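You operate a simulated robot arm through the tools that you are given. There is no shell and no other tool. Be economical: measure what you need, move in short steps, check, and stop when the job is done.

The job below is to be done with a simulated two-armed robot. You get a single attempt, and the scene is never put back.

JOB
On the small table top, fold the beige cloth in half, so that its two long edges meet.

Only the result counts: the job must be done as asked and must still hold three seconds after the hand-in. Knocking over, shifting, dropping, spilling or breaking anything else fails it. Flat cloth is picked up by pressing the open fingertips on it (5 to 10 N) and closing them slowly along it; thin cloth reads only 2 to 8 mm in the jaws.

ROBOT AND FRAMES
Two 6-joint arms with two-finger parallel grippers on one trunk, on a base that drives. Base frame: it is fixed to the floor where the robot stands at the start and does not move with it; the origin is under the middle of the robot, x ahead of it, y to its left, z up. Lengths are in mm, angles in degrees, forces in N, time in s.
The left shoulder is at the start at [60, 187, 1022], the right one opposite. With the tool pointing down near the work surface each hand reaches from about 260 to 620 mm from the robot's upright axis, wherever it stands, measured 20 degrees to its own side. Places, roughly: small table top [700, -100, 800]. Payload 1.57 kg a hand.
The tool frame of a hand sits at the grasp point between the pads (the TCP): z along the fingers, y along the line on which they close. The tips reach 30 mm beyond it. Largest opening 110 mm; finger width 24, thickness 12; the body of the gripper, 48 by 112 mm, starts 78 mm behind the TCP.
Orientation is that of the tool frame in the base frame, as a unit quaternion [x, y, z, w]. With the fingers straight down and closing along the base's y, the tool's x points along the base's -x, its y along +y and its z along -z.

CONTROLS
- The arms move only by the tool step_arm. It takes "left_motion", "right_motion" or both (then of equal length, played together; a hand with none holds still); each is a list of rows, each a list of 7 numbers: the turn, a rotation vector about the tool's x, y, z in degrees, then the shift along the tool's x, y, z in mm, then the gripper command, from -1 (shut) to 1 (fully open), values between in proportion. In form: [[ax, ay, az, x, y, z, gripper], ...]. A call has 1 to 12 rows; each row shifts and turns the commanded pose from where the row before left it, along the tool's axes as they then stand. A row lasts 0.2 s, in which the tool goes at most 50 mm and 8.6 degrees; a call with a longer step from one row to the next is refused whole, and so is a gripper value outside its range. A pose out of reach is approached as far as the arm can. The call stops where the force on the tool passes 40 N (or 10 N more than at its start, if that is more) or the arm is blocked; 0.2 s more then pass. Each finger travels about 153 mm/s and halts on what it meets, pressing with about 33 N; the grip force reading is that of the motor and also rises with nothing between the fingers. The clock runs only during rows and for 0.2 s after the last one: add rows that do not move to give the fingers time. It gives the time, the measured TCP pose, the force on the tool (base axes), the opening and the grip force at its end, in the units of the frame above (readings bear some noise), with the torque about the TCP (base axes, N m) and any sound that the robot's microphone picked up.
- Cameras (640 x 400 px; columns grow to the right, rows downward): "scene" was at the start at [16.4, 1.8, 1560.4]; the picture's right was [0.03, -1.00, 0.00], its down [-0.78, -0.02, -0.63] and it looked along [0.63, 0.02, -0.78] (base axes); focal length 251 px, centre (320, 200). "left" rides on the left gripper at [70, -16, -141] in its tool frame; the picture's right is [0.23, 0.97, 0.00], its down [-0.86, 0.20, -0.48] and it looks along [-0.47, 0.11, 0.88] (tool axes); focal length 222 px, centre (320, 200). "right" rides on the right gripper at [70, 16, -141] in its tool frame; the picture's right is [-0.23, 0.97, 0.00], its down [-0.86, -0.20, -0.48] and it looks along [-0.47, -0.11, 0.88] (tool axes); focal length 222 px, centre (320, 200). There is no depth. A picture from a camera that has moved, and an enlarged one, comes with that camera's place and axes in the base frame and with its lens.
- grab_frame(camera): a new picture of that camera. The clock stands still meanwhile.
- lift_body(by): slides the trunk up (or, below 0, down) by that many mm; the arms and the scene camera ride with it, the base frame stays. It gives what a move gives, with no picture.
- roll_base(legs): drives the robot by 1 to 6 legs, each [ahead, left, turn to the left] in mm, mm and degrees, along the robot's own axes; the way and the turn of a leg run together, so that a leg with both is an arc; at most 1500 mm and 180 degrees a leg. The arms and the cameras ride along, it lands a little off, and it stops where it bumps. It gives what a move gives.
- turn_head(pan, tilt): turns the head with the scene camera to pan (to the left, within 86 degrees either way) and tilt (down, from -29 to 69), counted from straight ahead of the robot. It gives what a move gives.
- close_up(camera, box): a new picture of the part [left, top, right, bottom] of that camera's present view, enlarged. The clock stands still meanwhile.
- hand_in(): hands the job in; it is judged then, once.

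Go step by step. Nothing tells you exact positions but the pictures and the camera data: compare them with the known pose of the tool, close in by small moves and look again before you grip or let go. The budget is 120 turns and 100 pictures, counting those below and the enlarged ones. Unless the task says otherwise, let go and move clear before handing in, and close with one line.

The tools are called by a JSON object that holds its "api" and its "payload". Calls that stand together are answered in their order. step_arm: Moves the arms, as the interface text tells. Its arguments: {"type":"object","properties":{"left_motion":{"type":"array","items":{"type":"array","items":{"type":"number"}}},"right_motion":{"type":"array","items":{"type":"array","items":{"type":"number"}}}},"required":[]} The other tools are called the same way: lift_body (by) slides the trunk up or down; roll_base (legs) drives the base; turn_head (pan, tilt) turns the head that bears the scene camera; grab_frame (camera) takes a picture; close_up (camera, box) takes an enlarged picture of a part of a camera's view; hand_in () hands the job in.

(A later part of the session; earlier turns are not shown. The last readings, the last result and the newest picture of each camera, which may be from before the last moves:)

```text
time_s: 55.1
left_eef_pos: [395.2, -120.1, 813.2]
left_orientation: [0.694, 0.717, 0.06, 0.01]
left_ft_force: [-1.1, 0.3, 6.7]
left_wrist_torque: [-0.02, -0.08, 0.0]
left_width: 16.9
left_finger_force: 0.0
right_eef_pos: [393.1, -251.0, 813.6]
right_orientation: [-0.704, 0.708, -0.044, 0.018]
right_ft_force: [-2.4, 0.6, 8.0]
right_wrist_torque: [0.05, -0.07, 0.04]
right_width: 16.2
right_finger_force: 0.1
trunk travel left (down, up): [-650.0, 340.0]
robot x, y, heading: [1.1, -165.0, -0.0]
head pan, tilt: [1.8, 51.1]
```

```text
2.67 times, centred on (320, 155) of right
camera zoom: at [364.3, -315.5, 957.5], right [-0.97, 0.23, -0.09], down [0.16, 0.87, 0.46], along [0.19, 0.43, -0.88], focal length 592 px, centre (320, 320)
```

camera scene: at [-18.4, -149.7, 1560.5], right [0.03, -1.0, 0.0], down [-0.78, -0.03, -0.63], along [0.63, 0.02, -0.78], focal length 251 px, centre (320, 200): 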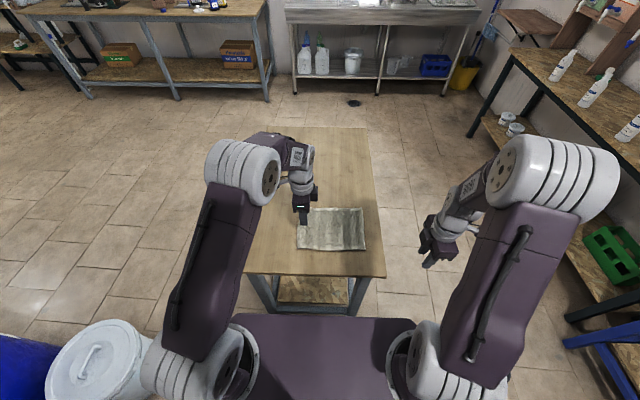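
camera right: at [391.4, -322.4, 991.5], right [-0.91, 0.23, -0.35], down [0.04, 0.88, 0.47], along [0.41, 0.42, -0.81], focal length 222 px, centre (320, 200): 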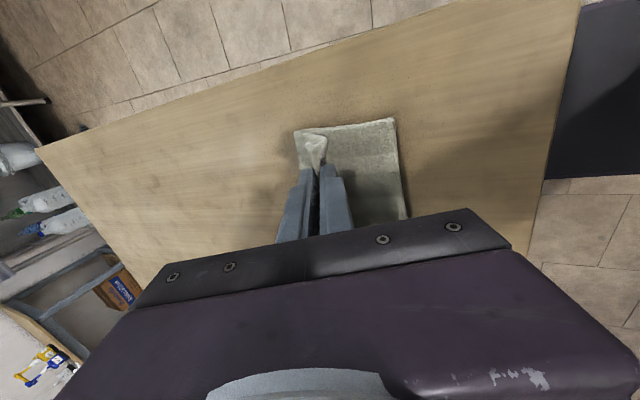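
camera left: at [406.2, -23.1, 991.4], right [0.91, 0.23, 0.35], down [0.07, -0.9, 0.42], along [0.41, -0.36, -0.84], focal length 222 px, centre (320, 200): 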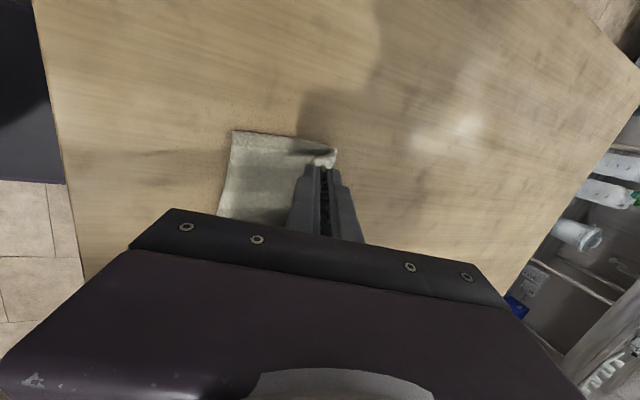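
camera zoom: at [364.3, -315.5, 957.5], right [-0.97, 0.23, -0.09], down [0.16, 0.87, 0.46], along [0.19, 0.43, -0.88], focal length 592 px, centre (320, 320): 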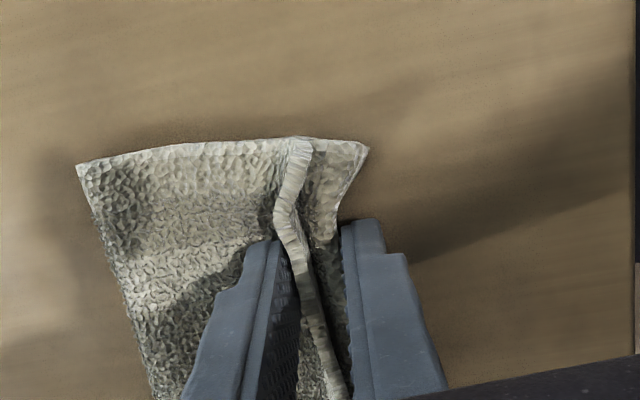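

I lift straight up without opening to see what has stayed.

{"api": "step_arm", "payload": {"left_motion": [[0, 0, 0, 0, 0, -5, -0.7], [0, 0, 0, 0, 0, -15, -0.7], [0, 0, 0, 0, 0, -30, -0.7], [0, 0, 0, 0, 0, -30, -0.7], [0, 0, 0, 25, 0, 0, -0.7], [0, 0, 0, 30, 0, 0, -0.7], [0, 0, 0, 30, 0, 0, -0.7], [0, 0, 0, 0, 0, 0, -0.7]], "right_motion": [[0, 0, 0, 0, 0, -5, -0.7], [0, 0, 0, 0, 0, -15, -0.7], [0, 0, 0, 0, 0, -30, -0.7], [0, 0, 0, 0, 0, -30, -0.7], [0, 0, 0, 25, 0, 0, -0.7], [0, 0, 0, 30, 0, 0, -0.7], [0, 0, 0, 30, 0, 0, -0.7], [0, 0, 0, 0, 0, 0, -0.7]]}}

{"api": "close_up", "payload": {"camera": "scene", "box": [280, 215, 376, 275]}}

```text
time_s: 56.9
left_eef_pos: [386.1, -40.7, 896.8]
left_orientation: [0.695, 0.716, 0.058, 0.008]
left_ft_force: [-0.2, 0.2, 1.0]
left_wrist_torque: [0.0, 0.01, 0.0]
left_width: 16.7
left_finger_force: 0.1
right_eef_pos: [385.8, -332.7, 895.9]
right_orientation: [-0.705, 0.707, -0.044, 0.018]
right_ft_force: [-0.5, 0.2, 0.9]
right_wrist_torque: [-0.02, -0.03, 0.01]
right_width: 16.6
right_finger_force: 0.1
trunk travel left (down, up): [-650.0, 340.0]
robot x, y, heading: [-2.3, -163.8, 0.2]
head pan, tilt: [1.8, 51.1]
```

```text
6.67 times, centred on (328, 245) of scene
camera zoom: at [16.1, -161.3, 1560.4], right [0.03, -1.0, 0.0], down [-0.78, -0.02, -0.63], along [0.63, 0.02, -0.78], focal length 1672 px, centre (267, -100)
```

zoom: 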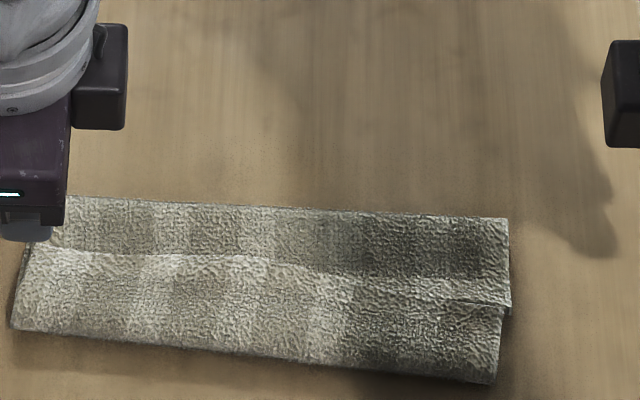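

{"api": "close_up", "payload": {"camera": "scene", "box": [256, 210, 384, 290]}}

```text
5.00 times, centred on (320, 250) of scene
camera zoom: at [16.1, -161.3, 1560.4], right [0.03, -1.0, 0.0], down [-0.78, -0.02, -0.63], along [0.63, 0.02, -0.78], focal length 1254 px, centre (320, -50)
```

zoom: 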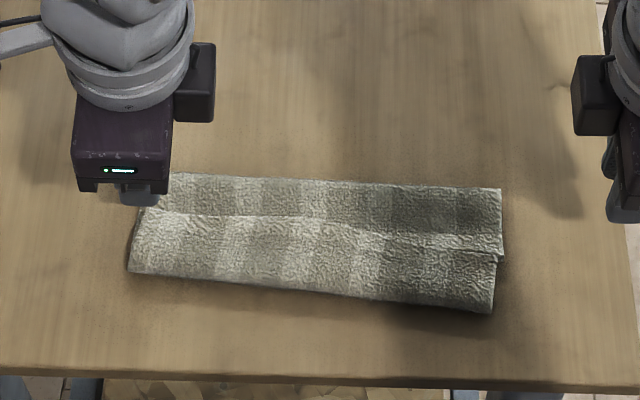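

The lift dragged the cloth and it now lies differently. I need a careful look before deciding.

{"api": "close_up", "payload": {"camera": "scene", "box": [280, 240, 328, 270]}}

{"api": "close_up", "payload": {"camera": "scene", "box": [318, 244, 366, 274]}}

{"api": "grab_frame", "payload": {"camera": "left"}}

{"api": "grab_frame", "payload": {"camera": "right"}}

```text
13.33 times, centred on (304, 255) of scene
camera zoom: at [16.1, -161.3, 1560.4], right [0.03, -1.0, 0.0], down [-0.78, -0.02, -0.63], along [0.63, 0.02, -0.78], focal length 3344 px, centre (533, -533)
```

zoom: 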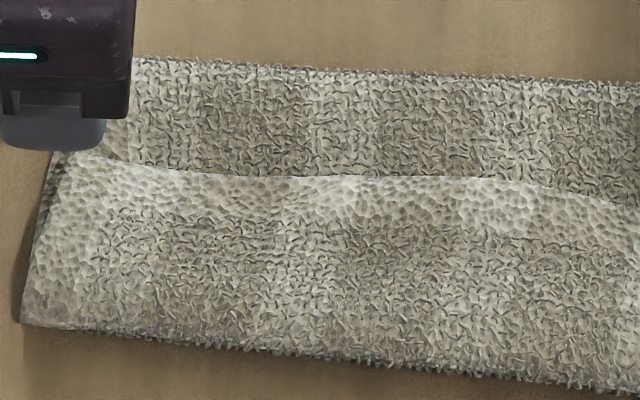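

```text
13.33 times, centred on (342, 259) of scene
camera zoom: at [16.1, -161.3, 1560.4], right [0.03, -1.0, 0.0], down [-0.78, -0.02, -0.63], along [0.63, 0.02, -0.78], focal length 3344 px, centre (27, -587)
```

zoom: 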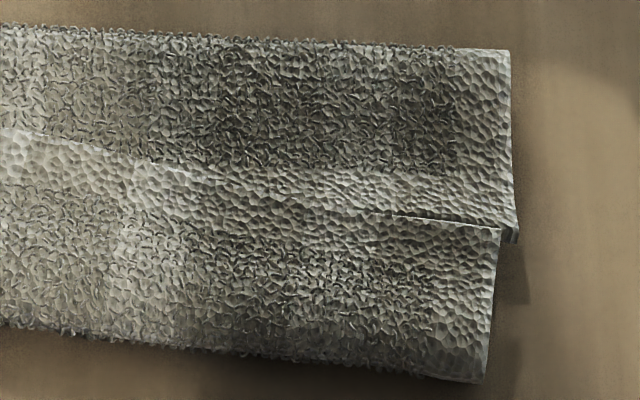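

```text
43 pictures are left
camera left: at [354.6, 17.8, 1042.1], right [0.96, 0.25, 0.11], down [0.18, -0.88, 0.43], along [0.21, -0.4, -0.89], focal length 222 px, centre (320, 200)
```

left: 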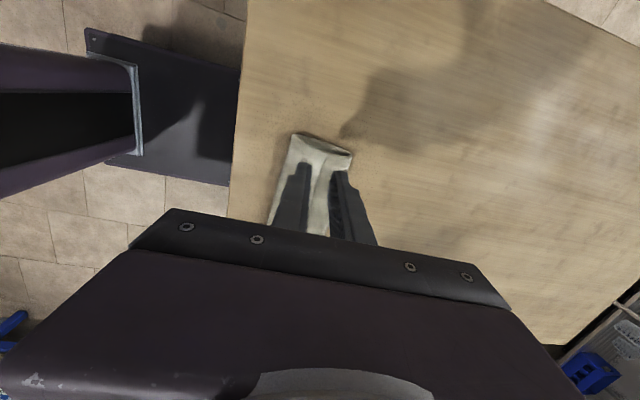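

```text
42 pictures are left
camera right: at [357.7, -398.4, 1039.5], right [-0.97, 0.23, -0.09], down [0.16, 0.87, 0.46], along [0.19, 0.43, -0.88], focal length 222 px, centre (320, 200)
```

right: 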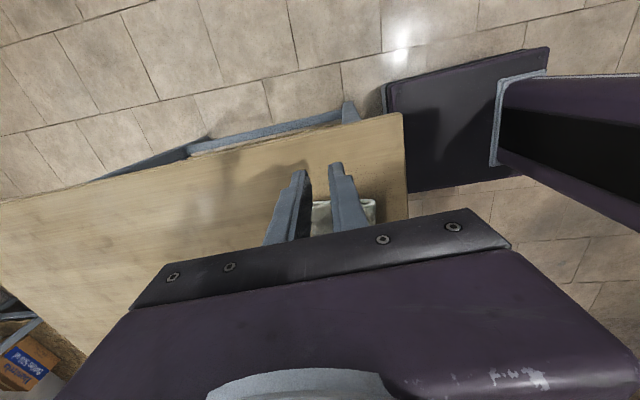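

The near flap of the bottom layer has flipped over on top (its hem lies along the middle at x≈405 to 385). I'll plough it back open towards the robot with closed fingertips placed just behind its hem.

{"api": "step_arm", "payload": {"left_motion": [[0, 0, 0, -7.8, 3.6, 9.4, -1], [0, 0, 0, -7.8, 3.6, 9.4, -1], [0, 0, 0, -7.8, 3.6, 9.4, -1], [0, 0, 0, -7.8, 3.6, 9.4, -1], [0, 0, 0, -7.8, 3.6, 9.4, -1], [0, 0, 0, -7.8, 3.6, 9.4, -1], [0, 0, 0, -7.8, 3.6, 9.4, -1]], "right_motion": [[0, 0, 0, -14.3, -1.4, 9.1, -1], [0, 0, 0, -14.3, -1.4, 9.1, -1], [0, 0, 0, -14.3, -1.4, 9.1, -1], [0, 0, 0, -14.3, -1.4, 9.1, -1], [0, 0, 0, -14.3, -1.4, 9.1, -1], [0, 0, 0, -14.3, -1.4, 9.1, -1], [0, 0, 0, -14.3, -1.4, 9.1, -1]]}}

{"api": "close_up", "payload": {"camera": "left", "box": [160, 50, 480, 250]}}

{"api": "close_up", "payload": {"camera": "right", "box": [160, 50, 480, 250]}}

```text
time_s: 58.5
left_eef_pos: [419.7, -91.7, 831.5]
left_orientation: [0.695, 0.717, 0.059, 0.007]
left_ft_force: [0.2, 0.4, 0.0]
left_wrist_torque: [0.01, 0.0, 0.0]
left_width: 0.2
left_finger_force: 21.3
right_eef_pos: [401.7, -234.2, 828.6]
right_orientation: [-0.704, 0.708, -0.044, 0.018]
right_ft_force: [-1.1, 0.2, 0.3]
right_wrist_torque: [0.04, 0.0, -0.03]
right_width: 0.1
right_finger_force: 21.8
trunk travel left (down, up): [-650.0, 340.0]
robot x, y, heading: [0.6, -163.8, 0.3]
head pan, tilt: [1.8, 51.1]
```

```text
2.00 times, centred on (320, 150) of left
camera zoom: at [387.7, -31.5, 975.3], right [0.96, 0.25, 0.11], down [0.18, -0.88, 0.44], along [0.21, -0.4, -0.89], focal length 444 px, centre (320, 300)
```

zoom: 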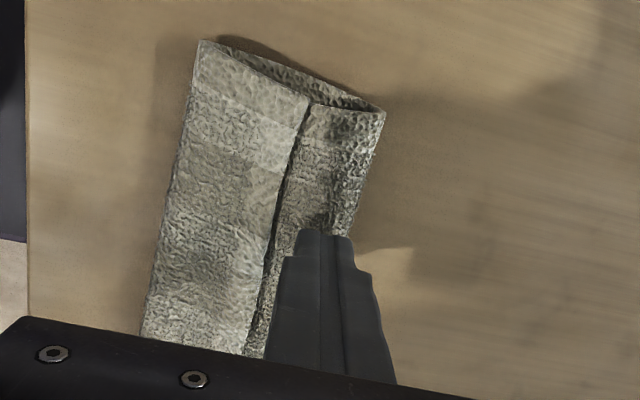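

```text
2.00 times, centred on (320, 150) of right
camera zoom: at [374.7, -299.4, 971.6], right [-0.97, 0.23, -0.09], down [0.16, 0.87, 0.46], along [0.19, 0.43, -0.88], focal length 444 px, centre (320, 300)
```

zoom: 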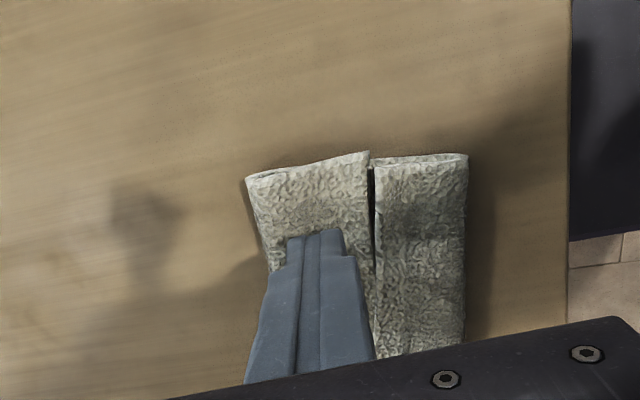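

The cloth is now a flat tube whose two long edges meet at a slit in the middle of the top. That helps: if each hand pinches both edges across the slit and lifts, the cloth will hang exactly folded in half. I centre the opened fingers over the slit.

{"api": "step_arm", "payload": {"left_motion": [[0, 0, 0, 7.6, -6, -3.4, -1], [0, 0, 0, 7.6, -6, -3.4, -0.6], [0, 0, 0, 7.7, -6, -3.4, -0.4], [0, 0, 0, 0, 0, 0, -0.4]], "right_motion": [[0, 0, 0, -1.2, 5.5, -4.5, -1], [0, 0, 0, -1.2, 5.5, -4.5, -0.6], [0, 0, 0, -1.3, 5.6, -4.6, -0.4], [0, 0, 0, 0, 0, 0, -0.4]]}}

{"api": "close_up", "payload": {"camera": "left", "box": [200, 60, 440, 210]}}

{"api": "close_up", "payload": {"camera": "right", "box": [200, 60, 440, 210]}}

```text
time_s: 59.5
left_eef_pos: [400.0, -68.1, 842.5]
left_orientation: [0.695, 0.717, 0.058, 0.008]
left_ft_force: [0.0, -0.3, 0.4]
left_wrist_torque: [-0.03, 0.01, 0.0]
left_width: 33.1
left_finger_force: 0.0
right_eef_pos: [385.4, -229.4, 841.6]
right_orientation: [-0.705, 0.707, -0.044, 0.018]
right_ft_force: [0.6, 0.0, -0.1]
right_wrist_torque: [-0.01, -0.02, -0.01]
right_width: 33.2
right_finger_force: 0.0
trunk travel left (down, up): [-650.0, 340.0]
robot x, y, heading: [-2.0, -162.7, 0.4]
head pan, tilt: [1.8, 51.1]
```

```text
2.67 times, centred on (320, 135) of left
camera zoom: at [368.0, -9.4, 986.9], right [0.96, 0.25, 0.11], down [0.18, -0.88, 0.43], along [0.21, -0.4, -0.89], focal length 592 px, centre (320, 373)
```

zoom: 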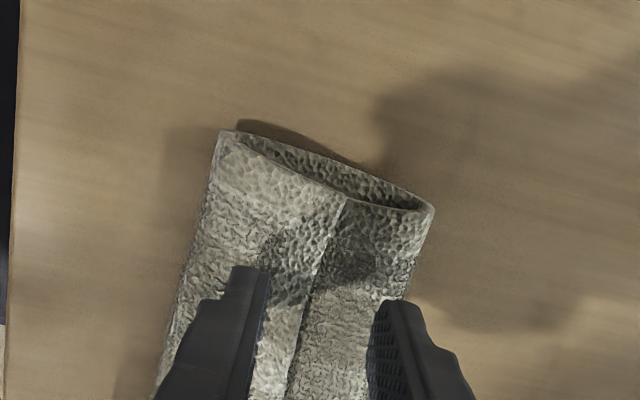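

```text
2.67 times, centred on (320, 135) of right
camera zoom: at [356.3, -295.3, 984.9], right [-0.97, 0.23, -0.09], down [0.16, 0.87, 0.46], along [0.19, 0.43, -0.88], focal length 592 px, centre (320, 373)
```

zoom: 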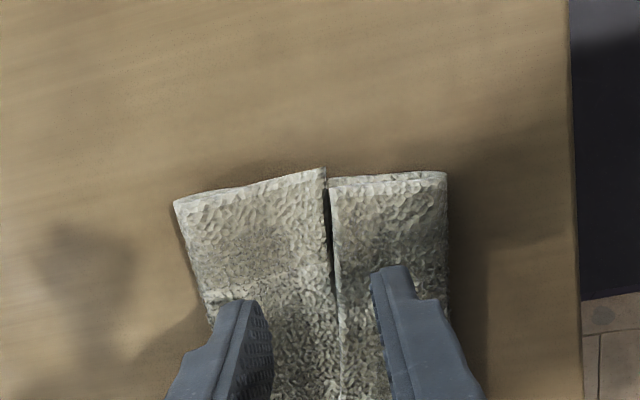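

The tube's top is well raised from the bottom layer, which is ideal. I correct right by 3 mm and descend onto the flaps.

{"api": "step_arm", "payload": {"left_motion": [[0, 0, 0, -1, -1, 7, -0.4], [0, 0, 0, -0.5, -1, 7, -0.4], [0, 0, 0, 0, 0, 3, -0.4], [0, 0, 0, 0, 0, 3, -0.4]], "right_motion": [[0, 0, 0, -0.8, 4, 7, -0.4], [0, 0, 0, 0, 0.9, 7, -0.4], [0, 0, 0, 0, 0, 3, -0.4], [0, 0, 0, 0, 0, 3, -0.4]]}}

{"api": "close_up", "payload": {"camera": "left", "box": [200, 60, 440, 210]}}

{"api": "close_up", "payload": {"camera": "right", "box": [200, 60, 440, 210]}}

```text
time_s: 60.5
left_eef_pos: [399.5, -68.8, 823.7]
left_orientation: [0.695, 0.717, 0.059, 0.009]
left_ft_force: [0.3, 0.5, 0.4]
left_wrist_torque: [0.05, 0.02, -0.01]
left_width: 32.9
left_finger_force: 0.0
right_eef_pos: [381.7, -230.1, 822.7]
right_orientation: [-0.704, 0.708, -0.043, 0.019]
right_ft_force: [-0.1, -0.7, 0.2]
right_wrist_torque: [0.01, 0.01, -0.02]
right_width: 33.2
right_finger_force: 0.2
trunk travel left (down, up): [-650.0, 340.0]
robot x, y, heading: [0.2, -165.1, 0.1]
head pan, tilt: [1.8, 51.1]
```

```text
2.67 times, centred on (320, 135) of left
camera zoom: at [367.5, -10.1, 966.5], right [0.96, 0.25, 0.11], down [0.18, -0.88, 0.44], along [0.21, -0.4, -0.89], focal length 592 px, centre (320, 373)
```

zoom: 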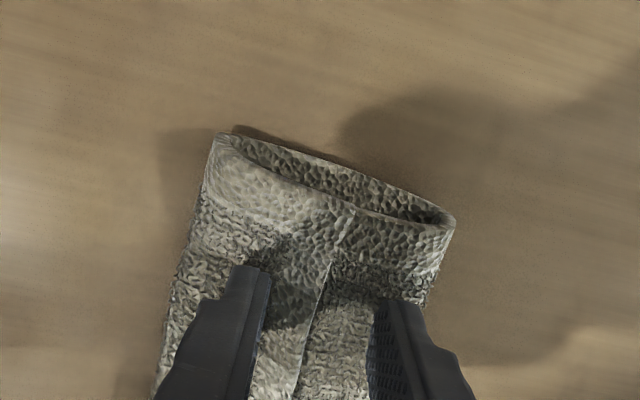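

```text
2.67 times, centred on (320, 135) of right
camera zoom: at [353.8, -294.9, 965.8], right [-0.97, 0.23, -0.09], down [0.16, 0.87, 0.46], along [0.19, 0.43, -0.88], focal length 592 px, centre (320, 373)
```

zoom: 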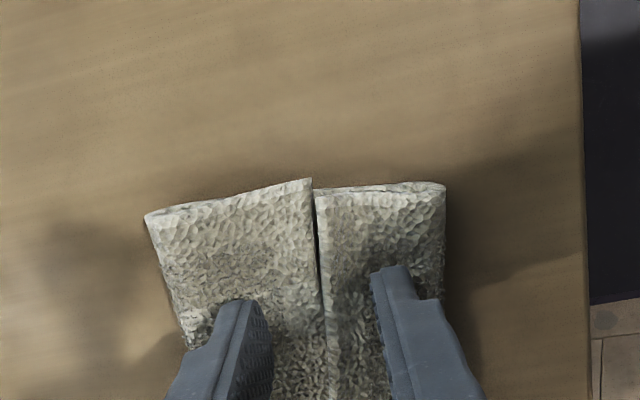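

Both slits are centred between the fingers. I descend the last few mm.

{"api": "step_arm", "payload": {"left_motion": [[0, 0, 0, 0, 0, 1.5, -0.4], [0, 0, 0, 0, 0, 1.5, -0.4], [0, 0, 0, 0, 0, 1, -0.4], [0, 0, 0, 0, 0, 0, -0.4]], "right_motion": [[0, 0, 0, 0, 0, 1.5, -0.4], [0, 0, 0, 0, 0, 1.5, -0.4], [0, 0, 0, 0, 0, 1, -0.4], [0, 0, 0, 0, 0, 0, -0.4]]}}

```text
time_s: 61.5
left_eef_pos: [399.4, -68.4, 819.8]
left_orientation: [0.694, 0.717, 0.06, 0.009]
left_ft_force: [0.2, -2.0, 8.4]
left_wrist_torque: [-0.07, 0.13, 0.0]
left_width: 31.9
left_finger_force: 0.1
right_eef_pos: [381.4, -230.9, 818.5]
right_orientation: [-0.705, 0.708, -0.044, 0.02]
right_ft_force: [0.4, 1.4, 4.0]
right_wrist_torque: [0.08, 0.07, -0.05]
right_width: 32.6
right_finger_force: 0.1
trunk travel left (down, up): [-650.0, 340.0]
robot x, y, heading: [-3.7, -165.2, 0.3]
head pan, tilt: [1.8, 51.1]
```

{"api": "step_arm", "payload": {"left_motion": [[0, 0, 0, 0, 0, -2, -0.4], [2, 0, 0, 0, 0, 0, -0.4], [2, 0, 0, 0, 1.5, 0, -0.4], [0, 0, 0, 0, 0, 0, -0.4]], "right_motion": [[0, 0, 0, 0, 0, -2, -0.4], [-2, 0, 0, 0, 0, 0, -0.4], [-2, 0, 0, 0, -1.5, 0, -0.4], [0, 0, 0, 0, 0, 0, -0.4]]}}

```text
time_s: 62.5
left_eef_pos: [400.8, -68.1, 821.7]
left_orientation: [0.695, 0.718, 0.033, -0.017]
left_ft_force: [0.0, 0.2, 1.0]
left_wrist_torque: [0.03, 0.01, -0.04]
left_width: 32.7
left_finger_force: 0.0
right_eef_pos: [384.4, -230.3, 820.1]
right_orientation: [-0.705, 0.709, -0.018, -0.006]
right_ft_force: [0.4, -0.1, -0.7]
right_wrist_torque: [0.0, 0.0, -0.03]
right_width: 32.9
right_finger_force: 0.1
trunk travel left (down, up): [-650.0, 340.0]
robot x, y, heading: [-1.1, -165.2, -0.1]
head pan, tilt: [1.8, 51.1]
```

{"api": "step_arm", "payload": {"left_motion": [[0, 0, 0, 0, 0.5, 1.5, -0.4], [0, 0, 0, 0, 0, 1.5, -0.4], [0, 0, 0, 0, 0, 0, -0.4]], "right_motion": [[0, 0, 0, 0, 0, 1.5, -0.4], [0, 0, 0, 0, 0, 1, -0.4], [0, 0, 0, 0, 0, 0, -0.4]]}}

```text
time_s: 63.3
left_eef_pos: [402.4, -67.3, 818.7]
left_orientation: [0.695, 0.718, 0.035, -0.015]
left_ft_force: [-1.4, 0.4, 10.1]
left_wrist_torque: [-0.02, 0.16, 0.04]
left_width: 33.2
left_finger_force: 0.3
right_eef_pos: [383.1, -229.6, 818.3]
right_orientation: [-0.705, 0.709, -0.019, -0.005]
right_ft_force: [0.9, -0.9, 2.5]
right_wrist_torque: [0.0, 0.03, -0.02]
right_width: 32.6
right_finger_force: 0.1
trunk travel left (down, up): [-650.0, 340.0]
robot x, y, heading: [-0.6, -165.4, -0.1]
head pan, tilt: [1.8, 51.1]
```

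{"api": "step_arm", "payload": {"left_motion": [[0, 0, 0, 0, 0, -1.5, -0.4], [2.5, 0, 0, 0, 0, 0, -0.4], [0, 0, 0, 0, 1, 1, -0.4], [0, 0, 0, 0, 0, 0, -0.4]], "right_motion": [[0, 0, 0, 0, 0, 0.7, -0.4], [0, 0, 0, 0, 0, 0, -0.4], [0, 0, 0, 0, 0, 0, -0.4], [0, 0, 0, 0, 0, 0, -0.4]]}}

```text
time_s: 64.3
left_eef_pos: [402.5, -67.4, 818.9]
left_orientation: [0.693, 0.72, 0.019, -0.031]
left_ft_force: [-0.7, -1.6, 3.6]
left_wrist_torque: [0.0, 0.02, -0.01]
left_width: 33.1
left_finger_force: 0.1
right_eef_pos: [383.5, -229.9, 817.5]
right_orientation: [-0.705, 0.708, -0.018, -0.006]
right_ft_force: [0.4, -0.6, 5.4]
right_wrist_torque: [-0.03, 0.02, -0.03]
right_width: 32.4
right_finger_force: 0.1
trunk travel left (down, up): [-650.0, 340.0]
robot x, y, heading: [-0.9, -162.6, 0.4]
head pan, tilt: [1.8, 51.1]
```

Contacts are balanced now (about 4-5 N, both fingers). I close slowly across the slit.

{"api": "step_arm", "payload": {"left_motion": [[0, 0, 0, 0, 0, 0, -0.45], [0, 0, 0, 0, 0, 0, -0.5], [0, 0, 0, 0, 0, 0, -0.55], [0, 0, 0, 0, 0, 0, -0.6], [0, 0, 0, 0, 0, 0, -0.65], [0, 0, 0, 0, 0, 0, -0.7]], "right_motion": [[0, 0, 0, 0, 0, 0, -0.45], [0, 0, 0, 0, 0, 0, -0.5], [0, 0, 0, 0, 0, 0, -0.55], [0, 0, 0, 0, 0, 0, -0.6], [0, 0, 0, 0, 0, 0, -0.65], [0, 0, 0, 0, 0, 0, -0.7]]}}

{"api": "close_up", "payload": {"camera": "left", "box": [200, 60, 440, 210]}}

{"api": "close_up", "payload": {"camera": "right", "box": [200, 60, 440, 210]}}

```text
time_s: 65.7
left_eef_pos: [403.6, -66.7, 819.3]
left_orientation: [0.694, 0.719, 0.019, -0.03]
left_ft_force: [0.1, -1.4, 4.4]
left_wrist_torque: [-0.08, -0.02, 0.0]
left_width: 16.4
left_finger_force: 0.0
right_eef_pos: [382.4, -229.6, 818.7]
right_orientation: [-0.705, 0.708, -0.02, -0.006]
right_ft_force: [-0.3, 0.8, 4.9]
right_wrist_torque: [0.01, 0.02, 0.03]
right_width: 16.6
right_finger_force: 0.3
trunk travel left (down, up): [-650.0, 340.0]
robot x, y, heading: [2.2, -162.9, 0.3]
head pan, tilt: [1.8, 51.1]
```

```text
2.67 times, centred on (320, 135) of left
camera zoom: at [386.6, -8.7, 965.6], right [0.97, 0.26, 0.0], down [0.24, -0.88, 0.42], along [0.11, -0.4, -0.91], focal length 592 px, centre (320, 373)
```

zoom: 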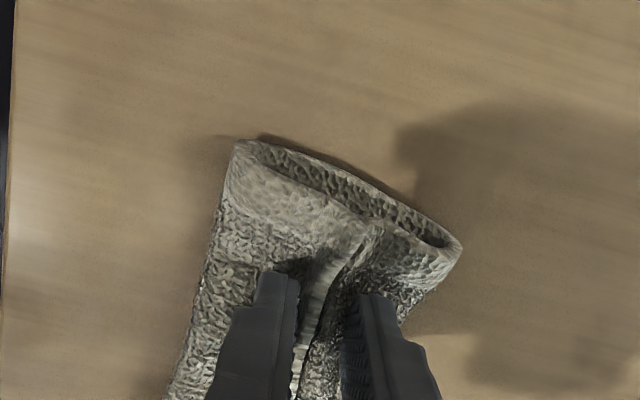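

```text
2.67 times, centred on (320, 135) of right
camera zoom: at [364.7, -294.7, 962.3], right [-0.97, 0.23, -0.03], down [0.2, 0.87, 0.45], along [0.13, 0.43, -0.89], focal length 592 px, centre (320, 373)
```

zoom: 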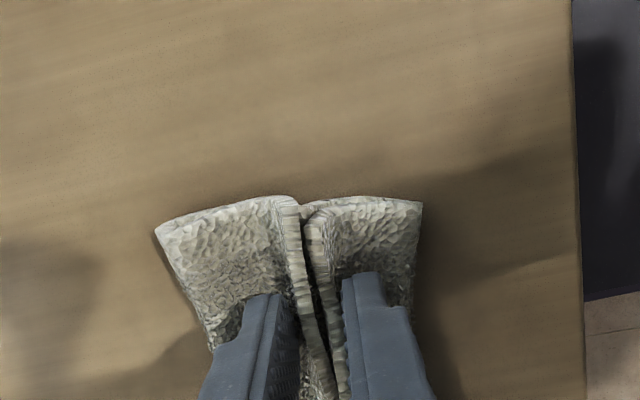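

Exactly as hoped: the edges stand up between the fingers. I close fully.

{"api": "step_arm", "payload": {"left_motion": [[0, 0, 0, 0, 0, 0, -0.75], [0, 0, 0, 0, 0, 0, -0.8], [0, 0, 0, 0, 0, 0, -0.85], [0, 0, 0, 0, 0, 0, -0.9], [0, 0, 0, 0, 0, 0, -1], [0, 0, 0, 0, 0, 0, -1], [0, 0, 0, 0, 0, 0, -1]], "right_motion": [[0, 0, 0, 0, 0, 0, -0.75], [0, 0, 0, 0, 0, 0, -0.8], [0, 0, 0, 0, 0, 0, -0.85], [0, 0, 0, 0, 0, 0, -0.9], [0, 0, 0, 0, 0, 0, -1], [0, 0, 0, 0, 0, 0, -1], [0, 0, 0, 0, 0, 0, -1]]}}

{"api": "close_up", "payload": {"camera": "left", "box": [200, 60, 440, 210]}}

{"api": "close_up", "payload": {"camera": "right", "box": [200, 60, 440, 210]}}

```text
time_s: 67.3
left_eef_pos: [402.5, -68.6, 821.3]
left_orientation: [0.694, 0.719, 0.018, -0.03]
left_ft_force: [-0.9, -2.4, 4.1]
left_wrist_torque: [-0.11, -0.02, -0.02]
left_width: 6.9
left_finger_force: 26.5
right_eef_pos: [382.6, -229.8, 817.8]
right_orientation: [-0.705, 0.709, -0.02, -0.006]
right_ft_force: [-0.4, 1.3, 6.3]
right_wrist_torque: [0.02, 0.02, -0.02]
right_width: 7.6
right_finger_force: 26.4
trunk travel left (down, up): [-650.0, 340.0]
robot x, y, heading: [-1.1, -164.2, -0.3]
head pan, tilt: [1.8, 51.1]
```

```text
2.67 times, centred on (320, 135) of left
camera zoom: at [386.3, -8.7, 965.7], right [0.97, 0.26, 0.0], down [0.24, -0.88, 0.41], along [0.11, -0.4, -0.91], focal length 592 px, centre (320, 373)
```

zoom: 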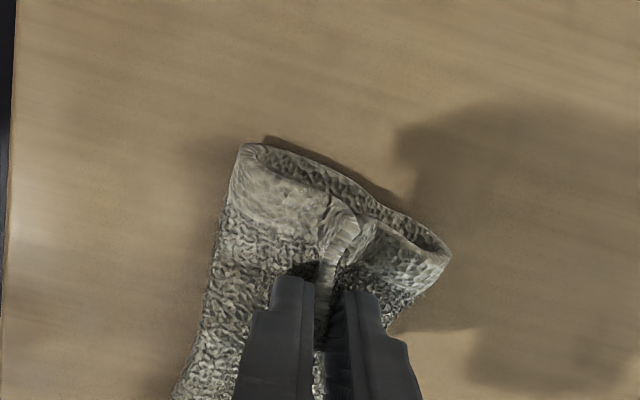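

```text
2.67 times, centred on (320, 135) of right
camera zoom: at [364.4, -294.8, 962.4], right [-0.97, 0.23, -0.03], down [0.2, 0.87, 0.45], along [0.13, 0.43, -0.89], focal length 592 px, centre (320, 373)
```

zoom: 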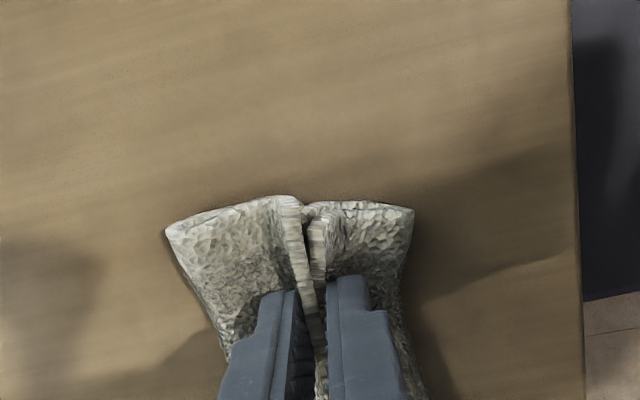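

Grip widths are 7 mm. I lift about 60 mm and look at what hangs.

{"api": "step_arm", "payload": {"left_motion": [[0, 0, 0, 0, 0, -10, -1], [0, 0, 0, 0, 0, -15, -1], [0, 0, 0, 0, 0, -15, -1], [0, 0, 0, 0, 0, -15, -1], [0, 0, 0, 0, 0, 0, -1]], "right_motion": [[0, 0, 0, 0, 0, -10, -1], [0, 0, 0, 0, 0, -15, -1], [0, 0, 0, 0, 0, -15, -1], [0, 0, 0, 0, 0, -15, -1], [0, 0, 0, 0, 0, 0, -1]]}}

{"api": "close_up", "payload": {"camera": "scene", "box": [256, 200, 384, 280]}}

{"api": "close_up", "payload": {"camera": "left", "box": [200, 60, 440, 210]}}

{"api": "close_up", "payload": {"camera": "right", "box": [200, 60, 440, 210]}}

```text
time_s: 68.5
left_eef_pos: [405.5, -72.6, 872.4]
left_orientation: [0.694, 0.719, 0.018, -0.032]
left_ft_force: [-0.1, -0.1, 0.4]
left_wrist_torque: [0.04, -0.06, 0.02]
left_width: 7.2
left_finger_force: 26.2
right_eef_pos: [382.7, -229.3, 871.7]
right_orientation: [-0.705, 0.709, -0.019, -0.006]
right_ft_force: [-0.3, 0.6, 0.1]
right_wrist_torque: [0.01, 0.01, -0.04]
right_width: 7.0
right_finger_force: 26.6
trunk travel left (down, up): [-650.0, 340.0]
robot x, y, heading: [-1.1, -165.1, 0.1]
head pan, tilt: [1.8, 51.1]
```

```text
5.00 times, centred on (320, 240) of scene
camera zoom: at [16.3, -161.1, 1560.4], right [0.03, -1.0, 0.0], down [-0.78, -0.03, -0.63], along [0.63, 0.02, -0.78], focal length 1254 px, centre (320, 0)
```

zoom: 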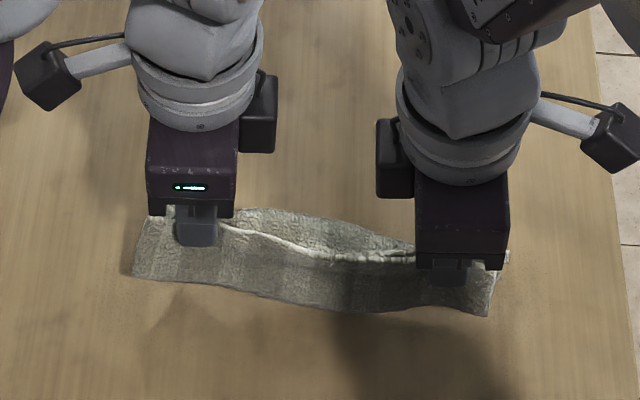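

```text
2.67 times, centred on (320, 135) of left
camera zoom: at [388.6, -12.9, 1019.4], right [0.97, 0.26, 0.0], down [0.24, -0.88, 0.41], along [0.11, -0.4, -0.91], focal length 592 px, centre (320, 373)
```

zoom: 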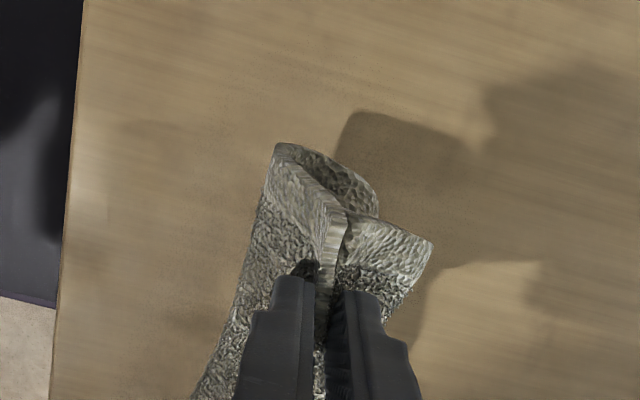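

```text
2.67 times, centred on (320, 135) of right
camera zoom: at [364.1, -293.1, 1016.7], right [-0.97, 0.23, -0.02], down [0.2, 0.87, 0.45], along [0.13, 0.43, -0.89], focal length 592 px, centre (320, 373)
```

zoom: 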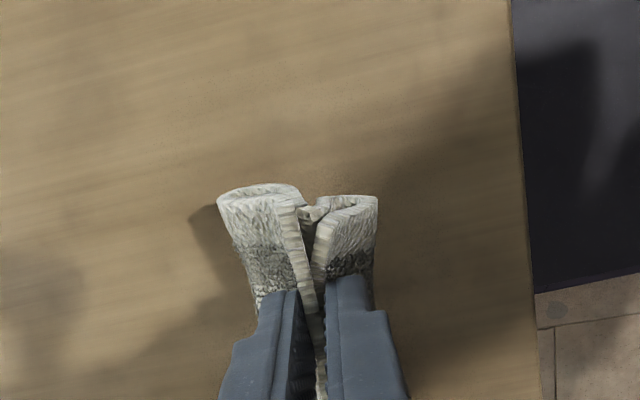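

The middle of the lower layer got pinched too (the cloth hangs as two loops). I lower it until it rests with the tips a little higher than before, loosen slightly so the lower layer drops, and re-close on just the two standing edges.

{"api": "step_arm", "payload": {"left_motion": [[0, 0, 0, 0, 0, 12, -1], [0, 0, 0, 0, 0, 12, -1], [0, 0, 0, 0, 0, 12, -1], [0, 0, 0, 0, 0, 7, -1], [0, 0, 0, 0, 0, 0, -1], [0, 0, 0, 0, 0, 0, -0.85], [0, 0, 0, 0, 0, 0, -0.78], [0, 0, 0, 0, 0, 0, -0.74], [0, 0, 0, 0, 0, 0, -0.74]], "right_motion": [[0, 0, 0, 0, 0, 12, -1], [0, 0, 0, 0, 0, 12, -1], [0, 0, 0, 0, 0, 12, -1], [0, 0, 0, 0, 0, 7, -1], [0, 0, 0, 0, 0, 0, -1], [0, 0, 0, 0, 0, 0, -0.85], [0, 0, 0, 0, 0, 0, -0.78], [0, 0, 0, 0, 0, 0, -0.74], [0, 0, 0, 0, 0, 0, -0.74]]}}

{"api": "close_up", "payload": {"camera": "left", "box": [200, 60, 440, 210]}}

{"api": "close_up", "payload": {"camera": "right", "box": [200, 60, 440, 210]}}

```text
time_s: 70.5
left_eef_pos: [405.2, -69.2, 830.7]
left_orientation: [0.694, 0.719, 0.018, -0.031]
left_ft_force: [-0.3, 0.5, 0.3]
left_wrist_torque: [0.04, 0.01, 0.01]
left_width: 14.7
left_finger_force: 0.0
right_eef_pos: [381.9, -229.1, 827.7]
right_orientation: [-0.704, 0.71, -0.018, -0.006]
right_ft_force: [0.3, 0.6, -0.8]
right_wrist_torque: [0.0, -0.01, -0.02]
right_width: 10.5
right_finger_force: 2.7
trunk travel left (down, up): [-650.0, 340.0]
robot x, y, heading: [-6.0, -164.6, 0.1]
head pan, tilt: [1.8, 51.1]
```

```text
2.67 times, centred on (320, 135) of left
camera zoom: at [387.7, -10.2, 976.0], right [0.97, 0.26, 0.0], down [0.24, -0.88, 0.41], along [0.11, -0.4, -0.91], focal length 592 px, centre (320, 373)
```

zoom: 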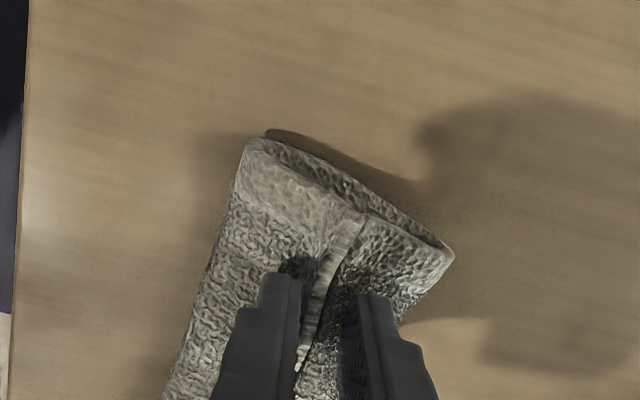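

```text
2.67 times, centred on (320, 135) of right
camera zoom: at [364.1, -294.4, 973.5], right [-0.97, 0.23, -0.02], down [0.2, 0.87, 0.45], along [0.13, 0.43, -0.89], focal length 592 px, centre (320, 373)
```

zoom: 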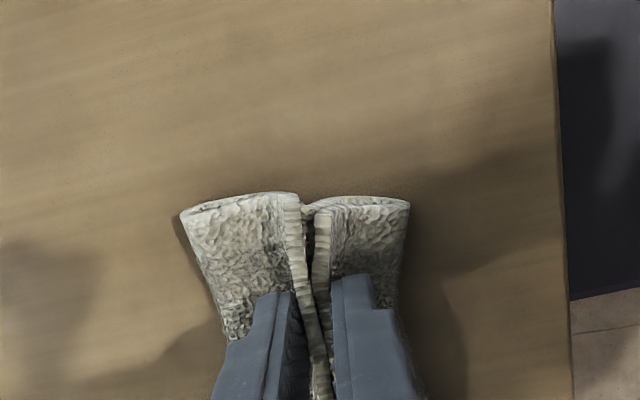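

{"api": "step_arm", "payload": {"left_motion": [[0, 0, 0, 0, 0, 0, -0.74], [0, 0, 0, 0, 0, 0, -0.74], [0, 0, 0, 0, 0, 0, -0.74]], "right_motion": [[0, 0, 0, 0, 0, 0, -0.7], [0, 0, 0, 0, 0, 0, -0.7], [0, 0, 0, 0, 0, 0, -0.7]]}}

{"api": "close_up", "payload": {"camera": "right", "box": [240, 100, 400, 200]}}

```text
time_s: 71.3
left_eef_pos: [404.0, -69.5, 830.6]
left_orientation: [0.693, 0.72, 0.019, -0.031]
left_ft_force: [-0.3, -0.5, 1.0]
left_wrist_torque: [-0.01, -0.01, -0.01]
left_width: 14.5
left_finger_force: 0.1
right_eef_pos: [382.7, -229.2, 827.7]
right_orientation: [-0.705, 0.709, -0.019, -0.006]
right_ft_force: [-0.7, 0.2, 0.1]
right_wrist_torque: [0.0, -0.01, -0.01]
right_width: 16.8
right_finger_force: 0.1
trunk travel left (down, up): [-650.0, 340.0]
robot x, y, heading: [-1.6, -161.2, -0.2]
head pan, tilt: [1.8, 51.1]
```

```text
4.00 times, centred on (320, 150) of right
camera zoom: at [364.1, -294.4, 973.5], right [-0.97, 0.23, -0.02], down [0.2, 0.87, 0.45], along [0.13, 0.43, -0.89], focal length 888 px, centre (320, 400)
```

zoom: 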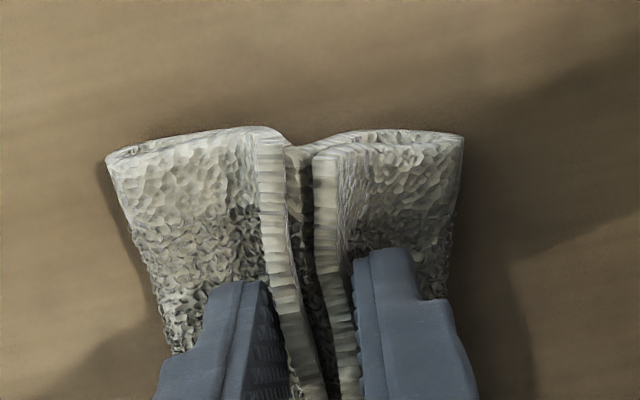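

The two edges stand separately on both sides with the lower layer below. I raise right 4 mm, left 1 mm, and re-close gently.

{"api": "step_arm", "payload": {"left_motion": [[0, 0, 0, 0, 0, -1, -0.74], [0, 0, 0, 0, 0, 0, -0.8], [0, 0, 0, 0, 0, 0, -0.88], [0, 0, 0, 0, 0, 0, -1], [0, 0, 0, 0, 0, 0, -1], [0, 0, 0, 0, 0, 0, -1]], "right_motion": [[0, 0, 0, 0, 0, -4, -0.7], [0, 0, 0, 0, 0, 0, -0.78], [0, 0, 0, 0, 0, 0, -0.86], [0, 0, 0, 0, 0, 0, -1], [0, 0, 0, 0, 0, 0, -1], [0, 0, 0, 0, 0, 0, -1]]}}

{"api": "close_up", "payload": {"camera": "left", "box": [240, 100, 400, 200]}}

{"api": "close_up", "payload": {"camera": "right", "box": [240, 100, 400, 200]}}

```text
time_s: 72.7
left_eef_pos: [403.5, -69.5, 830.6]
left_orientation: [0.694, 0.719, 0.019, -0.031]
left_ft_force: [-0.4, -0.7, -0.2]
left_wrist_torque: [-0.03, -0.05, 0.01]
left_width: 5.7
left_finger_force: 26.0
right_eef_pos: [382.5, -229.5, 833.6]
right_orientation: [-0.705, 0.709, -0.018, -0.007]
right_ft_force: [-0.8, 0.0, 0.7]
right_wrist_torque: [0.01, -0.01, 0.0]
right_width: 7.0
right_finger_force: 26.4
trunk travel left (down, up): [-650.0, 340.0]
robot x, y, heading: [3.0, -163.6, 0.1]
head pan, tilt: [1.8, 51.1]
```

```text
4.00 times, centred on (320, 150) of left
camera zoom: at [387.5, -10.0, 977.2], right [0.97, 0.26, 0.0], down [0.24, -0.88, 0.41], along [0.11, -0.4, -0.91], focal length 888 px, centre (320, 400)
```

zoom: 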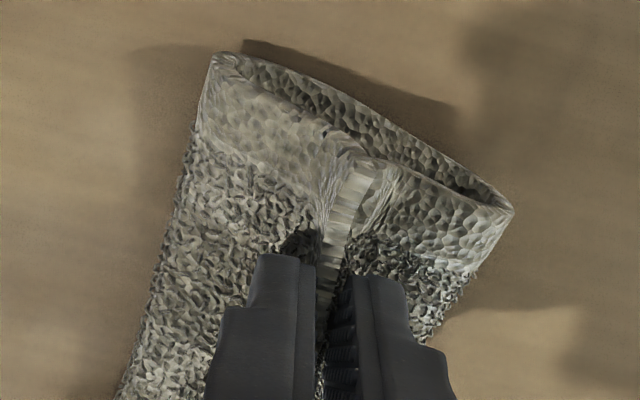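

```text
4.00 times, centred on (320, 150) of right
camera zoom: at [364.3, -294.4, 977.6], right [-0.97, 0.23, -0.02], down [0.2, 0.87, 0.45], along [0.13, 0.43, -0.89], focal length 888 px, centre (320, 400)
```

zoom: 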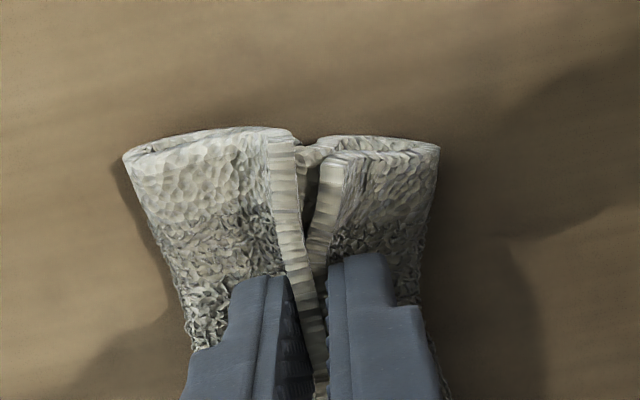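

{"api": "step_arm", "payload": {"left_motion": [[0, 0, 0, 0, 0, -10, -1], [0, 0, 0, 0, 0, -15, -1], [0, 0, 0, 0, 0, -15, -1], [0, 0, 0, 0, 0, 0, -1]], "right_motion": [[0, 0, 0, 0, 0, -10, -1], [0, 0, 0, 0, 0, -15, -1], [0, 0, 0, 0, 0, -15, -1], [0, 0, 0, 0, 0, 0, -1]]}}

{"api": "close_up", "payload": {"camera": "left", "box": [240, 100, 400, 200]}}

{"api": "close_up", "payload": {"camera": "right", "box": [240, 100, 400, 200]}}

```text
time_s: 73.7
left_eef_pos: [404.4, -71.9, 871.5]
left_orientation: [0.694, 0.719, 0.018, -0.031]
left_ft_force: [-0.8, 0.5, 0.6]
left_wrist_torque: [-0.02, 0.0, 0.0]
left_width: 5.7
left_finger_force: 25.8
right_eef_pos: [383.3, -229.0, 871.2]
right_orientation: [-0.706, 0.708, -0.019, -0.006]
right_ft_force: [0.6, -0.8, -0.7]
right_wrist_torque: [0.01, -0.02, -0.01]
right_width: 7.2
right_finger_force: 26.3
trunk travel left (down, up): [-650.0, 340.0]
robot x, y, heading: [-1.5, -160.8, 0.2]
head pan, tilt: [1.8, 51.1]
```

```text
4.00 times, centred on (320, 150) of left
camera zoom: at [388.4, -12.8, 1018.0], right [0.97, 0.26, 0.0], down [0.24, -0.88, 0.41], along [0.11, -0.4, -0.91], focal length 888 px, centre (320, 400)
```

zoom: 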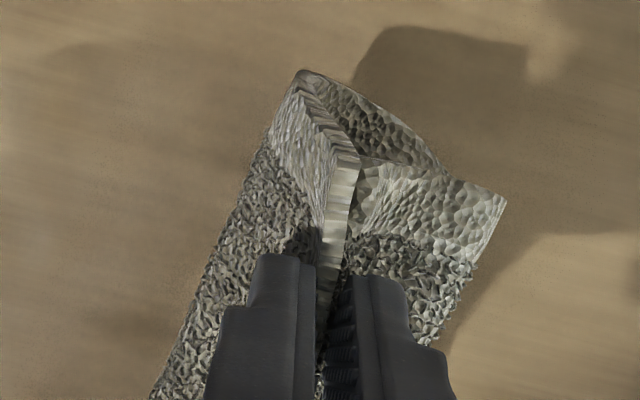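

```text
4.00 times, centred on (320, 150) of right
camera zoom: at [364.4, -293.8, 1017.5], right [-0.97, 0.23, -0.02], down [0.2, 0.87, 0.45], along [0.13, 0.43, -0.89], focal length 888 px, centre (320, 400)
```

zoom: 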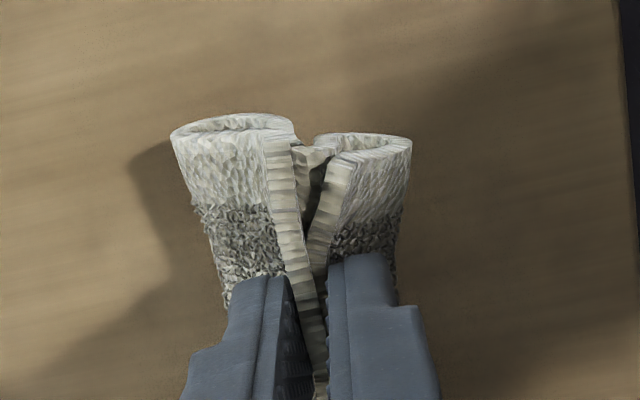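

Left now holds just the two edges (5.7 mm), but right still has the lower layer too (7.2). I lower, keep left gripped and slightly raised, and open right wider to let the lower layer drop.

{"api": "step_arm", "payload": {"left_motion": [[0, 0, 0, 0, 0, 9, -1], [0, 0, 0, 0, 0, 9, -1], [0, 0, 0, 0, 0, 9, -1], [0, 0, 0, 0, 0, 0, -1], [0, 0, 0, 0, 0, 0, -1], [0, 0, 0, 0, 0, 0, -1], [0, 0, 0, 0, 0, 0, -1], [0, 0, 0, 0, 0, 0, -1]], "right_motion": [[0, 0, 0, 0, 0, 15, -1], [0, 0, 0, 0, 0, 15, -1], [0, 0, 0, 0, 0, 12, -1], [0, 0, 0, 0, 0, 0, -1], [0, 0, 0, 0, 0, 0, -0.8], [0, 0, 0, 0, 0, 0, -0.65], [0, 0, 0, 0, 0, 0, -0.55], [0, 0, 0, 0, 0, 0, -0.55]]}}

{"api": "close_up", "payload": {"camera": "right", "box": [240, 100, 400, 200]}}

```text
time_s: 75.5
left_eef_pos: [405.5, -70.6, 844.3]
left_orientation: [0.695, 0.718, 0.019, -0.03]
left_ft_force: [1.5, -0.2, 0.1]
left_wrist_torque: [0.0, -0.04, 0.04]
left_width: 5.4
left_finger_force: 25.7
right_eef_pos: [383.8, -229.3, 830.0]
right_orientation: [-0.704, 0.709, -0.019, -0.006]
right_ft_force: [0.6, 0.6, 0.7]
right_wrist_torque: [-0.04, -0.04, 0.01]
right_width: 25.1
right_finger_force: 0.0
trunk travel left (down, up): [-650.0, 340.0]
robot x, y, heading: [-4.8, -161.5, 0.4]
head pan, tilt: [1.8, 51.1]
```

```text
4.00 times, centred on (320, 150) of right
camera zoom: at [364.9, -294.5, 975.0], right [-0.97, 0.23, -0.02], down [0.2, 0.87, 0.45], along [0.13, 0.43, -0.89], focal length 888 px, centre (320, 400)
```

zoom: 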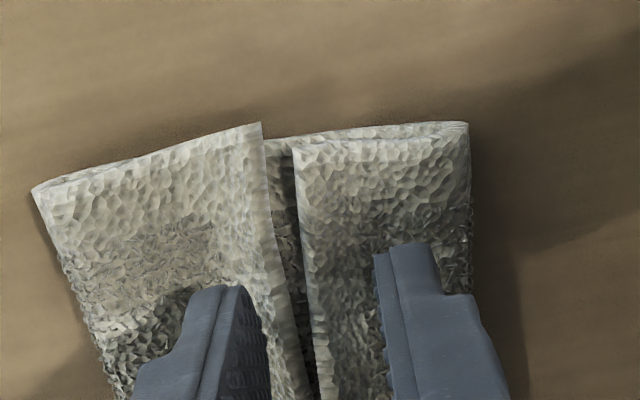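

{"api": "step_arm", "payload": {"right_motion": [[0, 0, 0, 0, 0, 2, -0.55], [0, 0, 0, 0, 0, 2, -0.55], [0, 0, 0, 0, 0, 2, -0.55], [0, 0, 0, 0, 0, 0, -0.55]]}}

```text
time_s: 76.5
left_eef_pos: [404.0, -68.5, 844.1]
left_orientation: [0.694, 0.719, 0.019, -0.03]
left_ft_force: [0.3, 0.3, -0.5]
left_wrist_torque: [0.02, -0.03, -0.02]
left_width: 5.6
left_finger_force: 25.9
right_eef_pos: [382.5, -229.4, 824.2]
right_orientation: [-0.705, 0.709, -0.018, -0.006]
right_ft_force: [-0.8, -1.3, -0.1]
right_wrist_torque: [0.01, 0.0, 0.0]
right_width: 24.7
right_finger_force: 0.1
trunk travel left (down, up): [-650.0, 340.0]
robot x, y, heading: [-1.0, -163.5, 0.2]
head pan, tilt: [1.8, 51.1]
```

{"api": "step_arm", "payload": {"right_motion": [[0, 0, 0, 0, 0, 2, -0.55], [0, 0, 0, 0, 0, 0, -0.6], [0, 0, 0, 0, 0, 0, -0.65], [0, 0, 0, 0, 0, 0, -0.7], [0, 0, 0, 0, 0, 0, -0.75], [0, 0, 0, 0, 0, 0, -0.75]]}}

{"api": "close_up", "payload": {"camera": "right", "box": [240, 100, 400, 200]}}

```text
time_s: 77.9
left_eef_pos: [404.0, -69.2, 844.0]
left_orientation: [0.694, 0.719, 0.018, -0.031]
left_ft_force: [0.2, -0.8, 0.3]
left_wrist_torque: [0.01, -0.05, 0.04]
left_width: 5.7
left_finger_force: 25.4
right_eef_pos: [384.0, -230.1, 824.1]
right_orientation: [-0.705, 0.709, -0.018, -0.006]
right_ft_force: [-0.9, 0.3, 0.2]
right_wrist_torque: [0.0, -0.02, 0.0]
right_width: 13.7
right_finger_force: 0.2
trunk travel left (down, up): [-650.0, 340.0]
robot x, y, heading: [0.8, -163.0, 0.0]
head pan, tilt: [1.8, 51.1]
```

```text
4.00 times, centred on (320, 150) of right
camera zoom: at [365.2, -295.2, 967.6], right [-0.97, 0.23, -0.02], down [0.2, 0.87, 0.45], along [0.13, 0.43, -0.89], focal length 888 px, centre (320, 400)
```

zoom: 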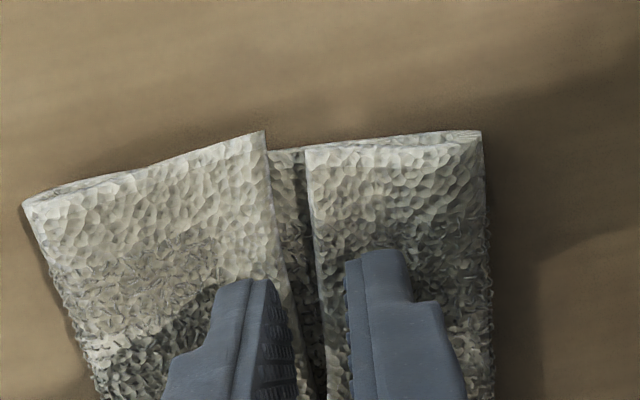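

The fingertips passed above the flaps. I reopen, go lower to a light contact, and retry.

{"api": "step_arm", "payload": {"right_motion": [[0, 0, 0, 0, 0, -2, -0.6], [0, 0, 0, 0, 0, 0, -0.5], [0, 0, 0, 0, 0, 2, -0.5], [0, 0, 0, 0, 0, 2, -0.5], [0, 0, 0, 0, 0, 1, -0.5], [0, 0, 0, 0, 0, 0, -0.5]]}}

```text
time_s: 79.3
left_eef_pos: [404.2, -69.8, 844.9]
left_orientation: [0.694, 0.72, 0.019, -0.03]
left_ft_force: [-0.3, -0.4, 0.3]
left_wrist_torque: [-0.01, -0.04, 0.04]
left_width: 5.5
left_finger_force: 25.2
right_eef_pos: [382.1, -230.8, 820.6]
right_orientation: [-0.705, 0.708, -0.018, -0.006]
right_ft_force: [-0.2, 0.3, 0.7]
right_wrist_torque: [-0.05, 0.01, 0.04]
right_width: 27.4
right_finger_force: 0.1
trunk travel left (down, up): [-650.0, 340.0]
robot x, y, heading: [0.9, -168.1, 0.2]
head pan, tilt: [1.8, 51.1]
```

{"api": "step_arm", "payload": {"right_motion": [[0, 0, 0, 0, 0, 1, -0.5], [0, 0, 0, 0, 0, 0.5, -0.5], [0, 0, 0, 0, 0, 0, -0.5]]}}

```text
time_s: 80.1
left_eef_pos: [403.2, -70.4, 844.7]
left_orientation: [0.694, 0.719, 0.019, -0.031]
left_ft_force: [0.7, -0.8, -0.6]
left_wrist_torque: [0.04, -0.05, 0.04]
left_width: 5.6
left_finger_force: 25.7
right_eef_pos: [383.3, -230.2, 819.3]
right_orientation: [-0.705, 0.709, -0.019, -0.007]
right_ft_force: [0.1, 1.1, 1.8]
right_wrist_torque: [0.01, 0.04, -0.01]
right_width: 27.2
right_finger_force: 0.1
trunk travel left (down, up): [-650.0, 340.0]
robot x, y, heading: [-4.3, -165.8, 0.2]
head pan, tilt: [1.8, 51.1]
```

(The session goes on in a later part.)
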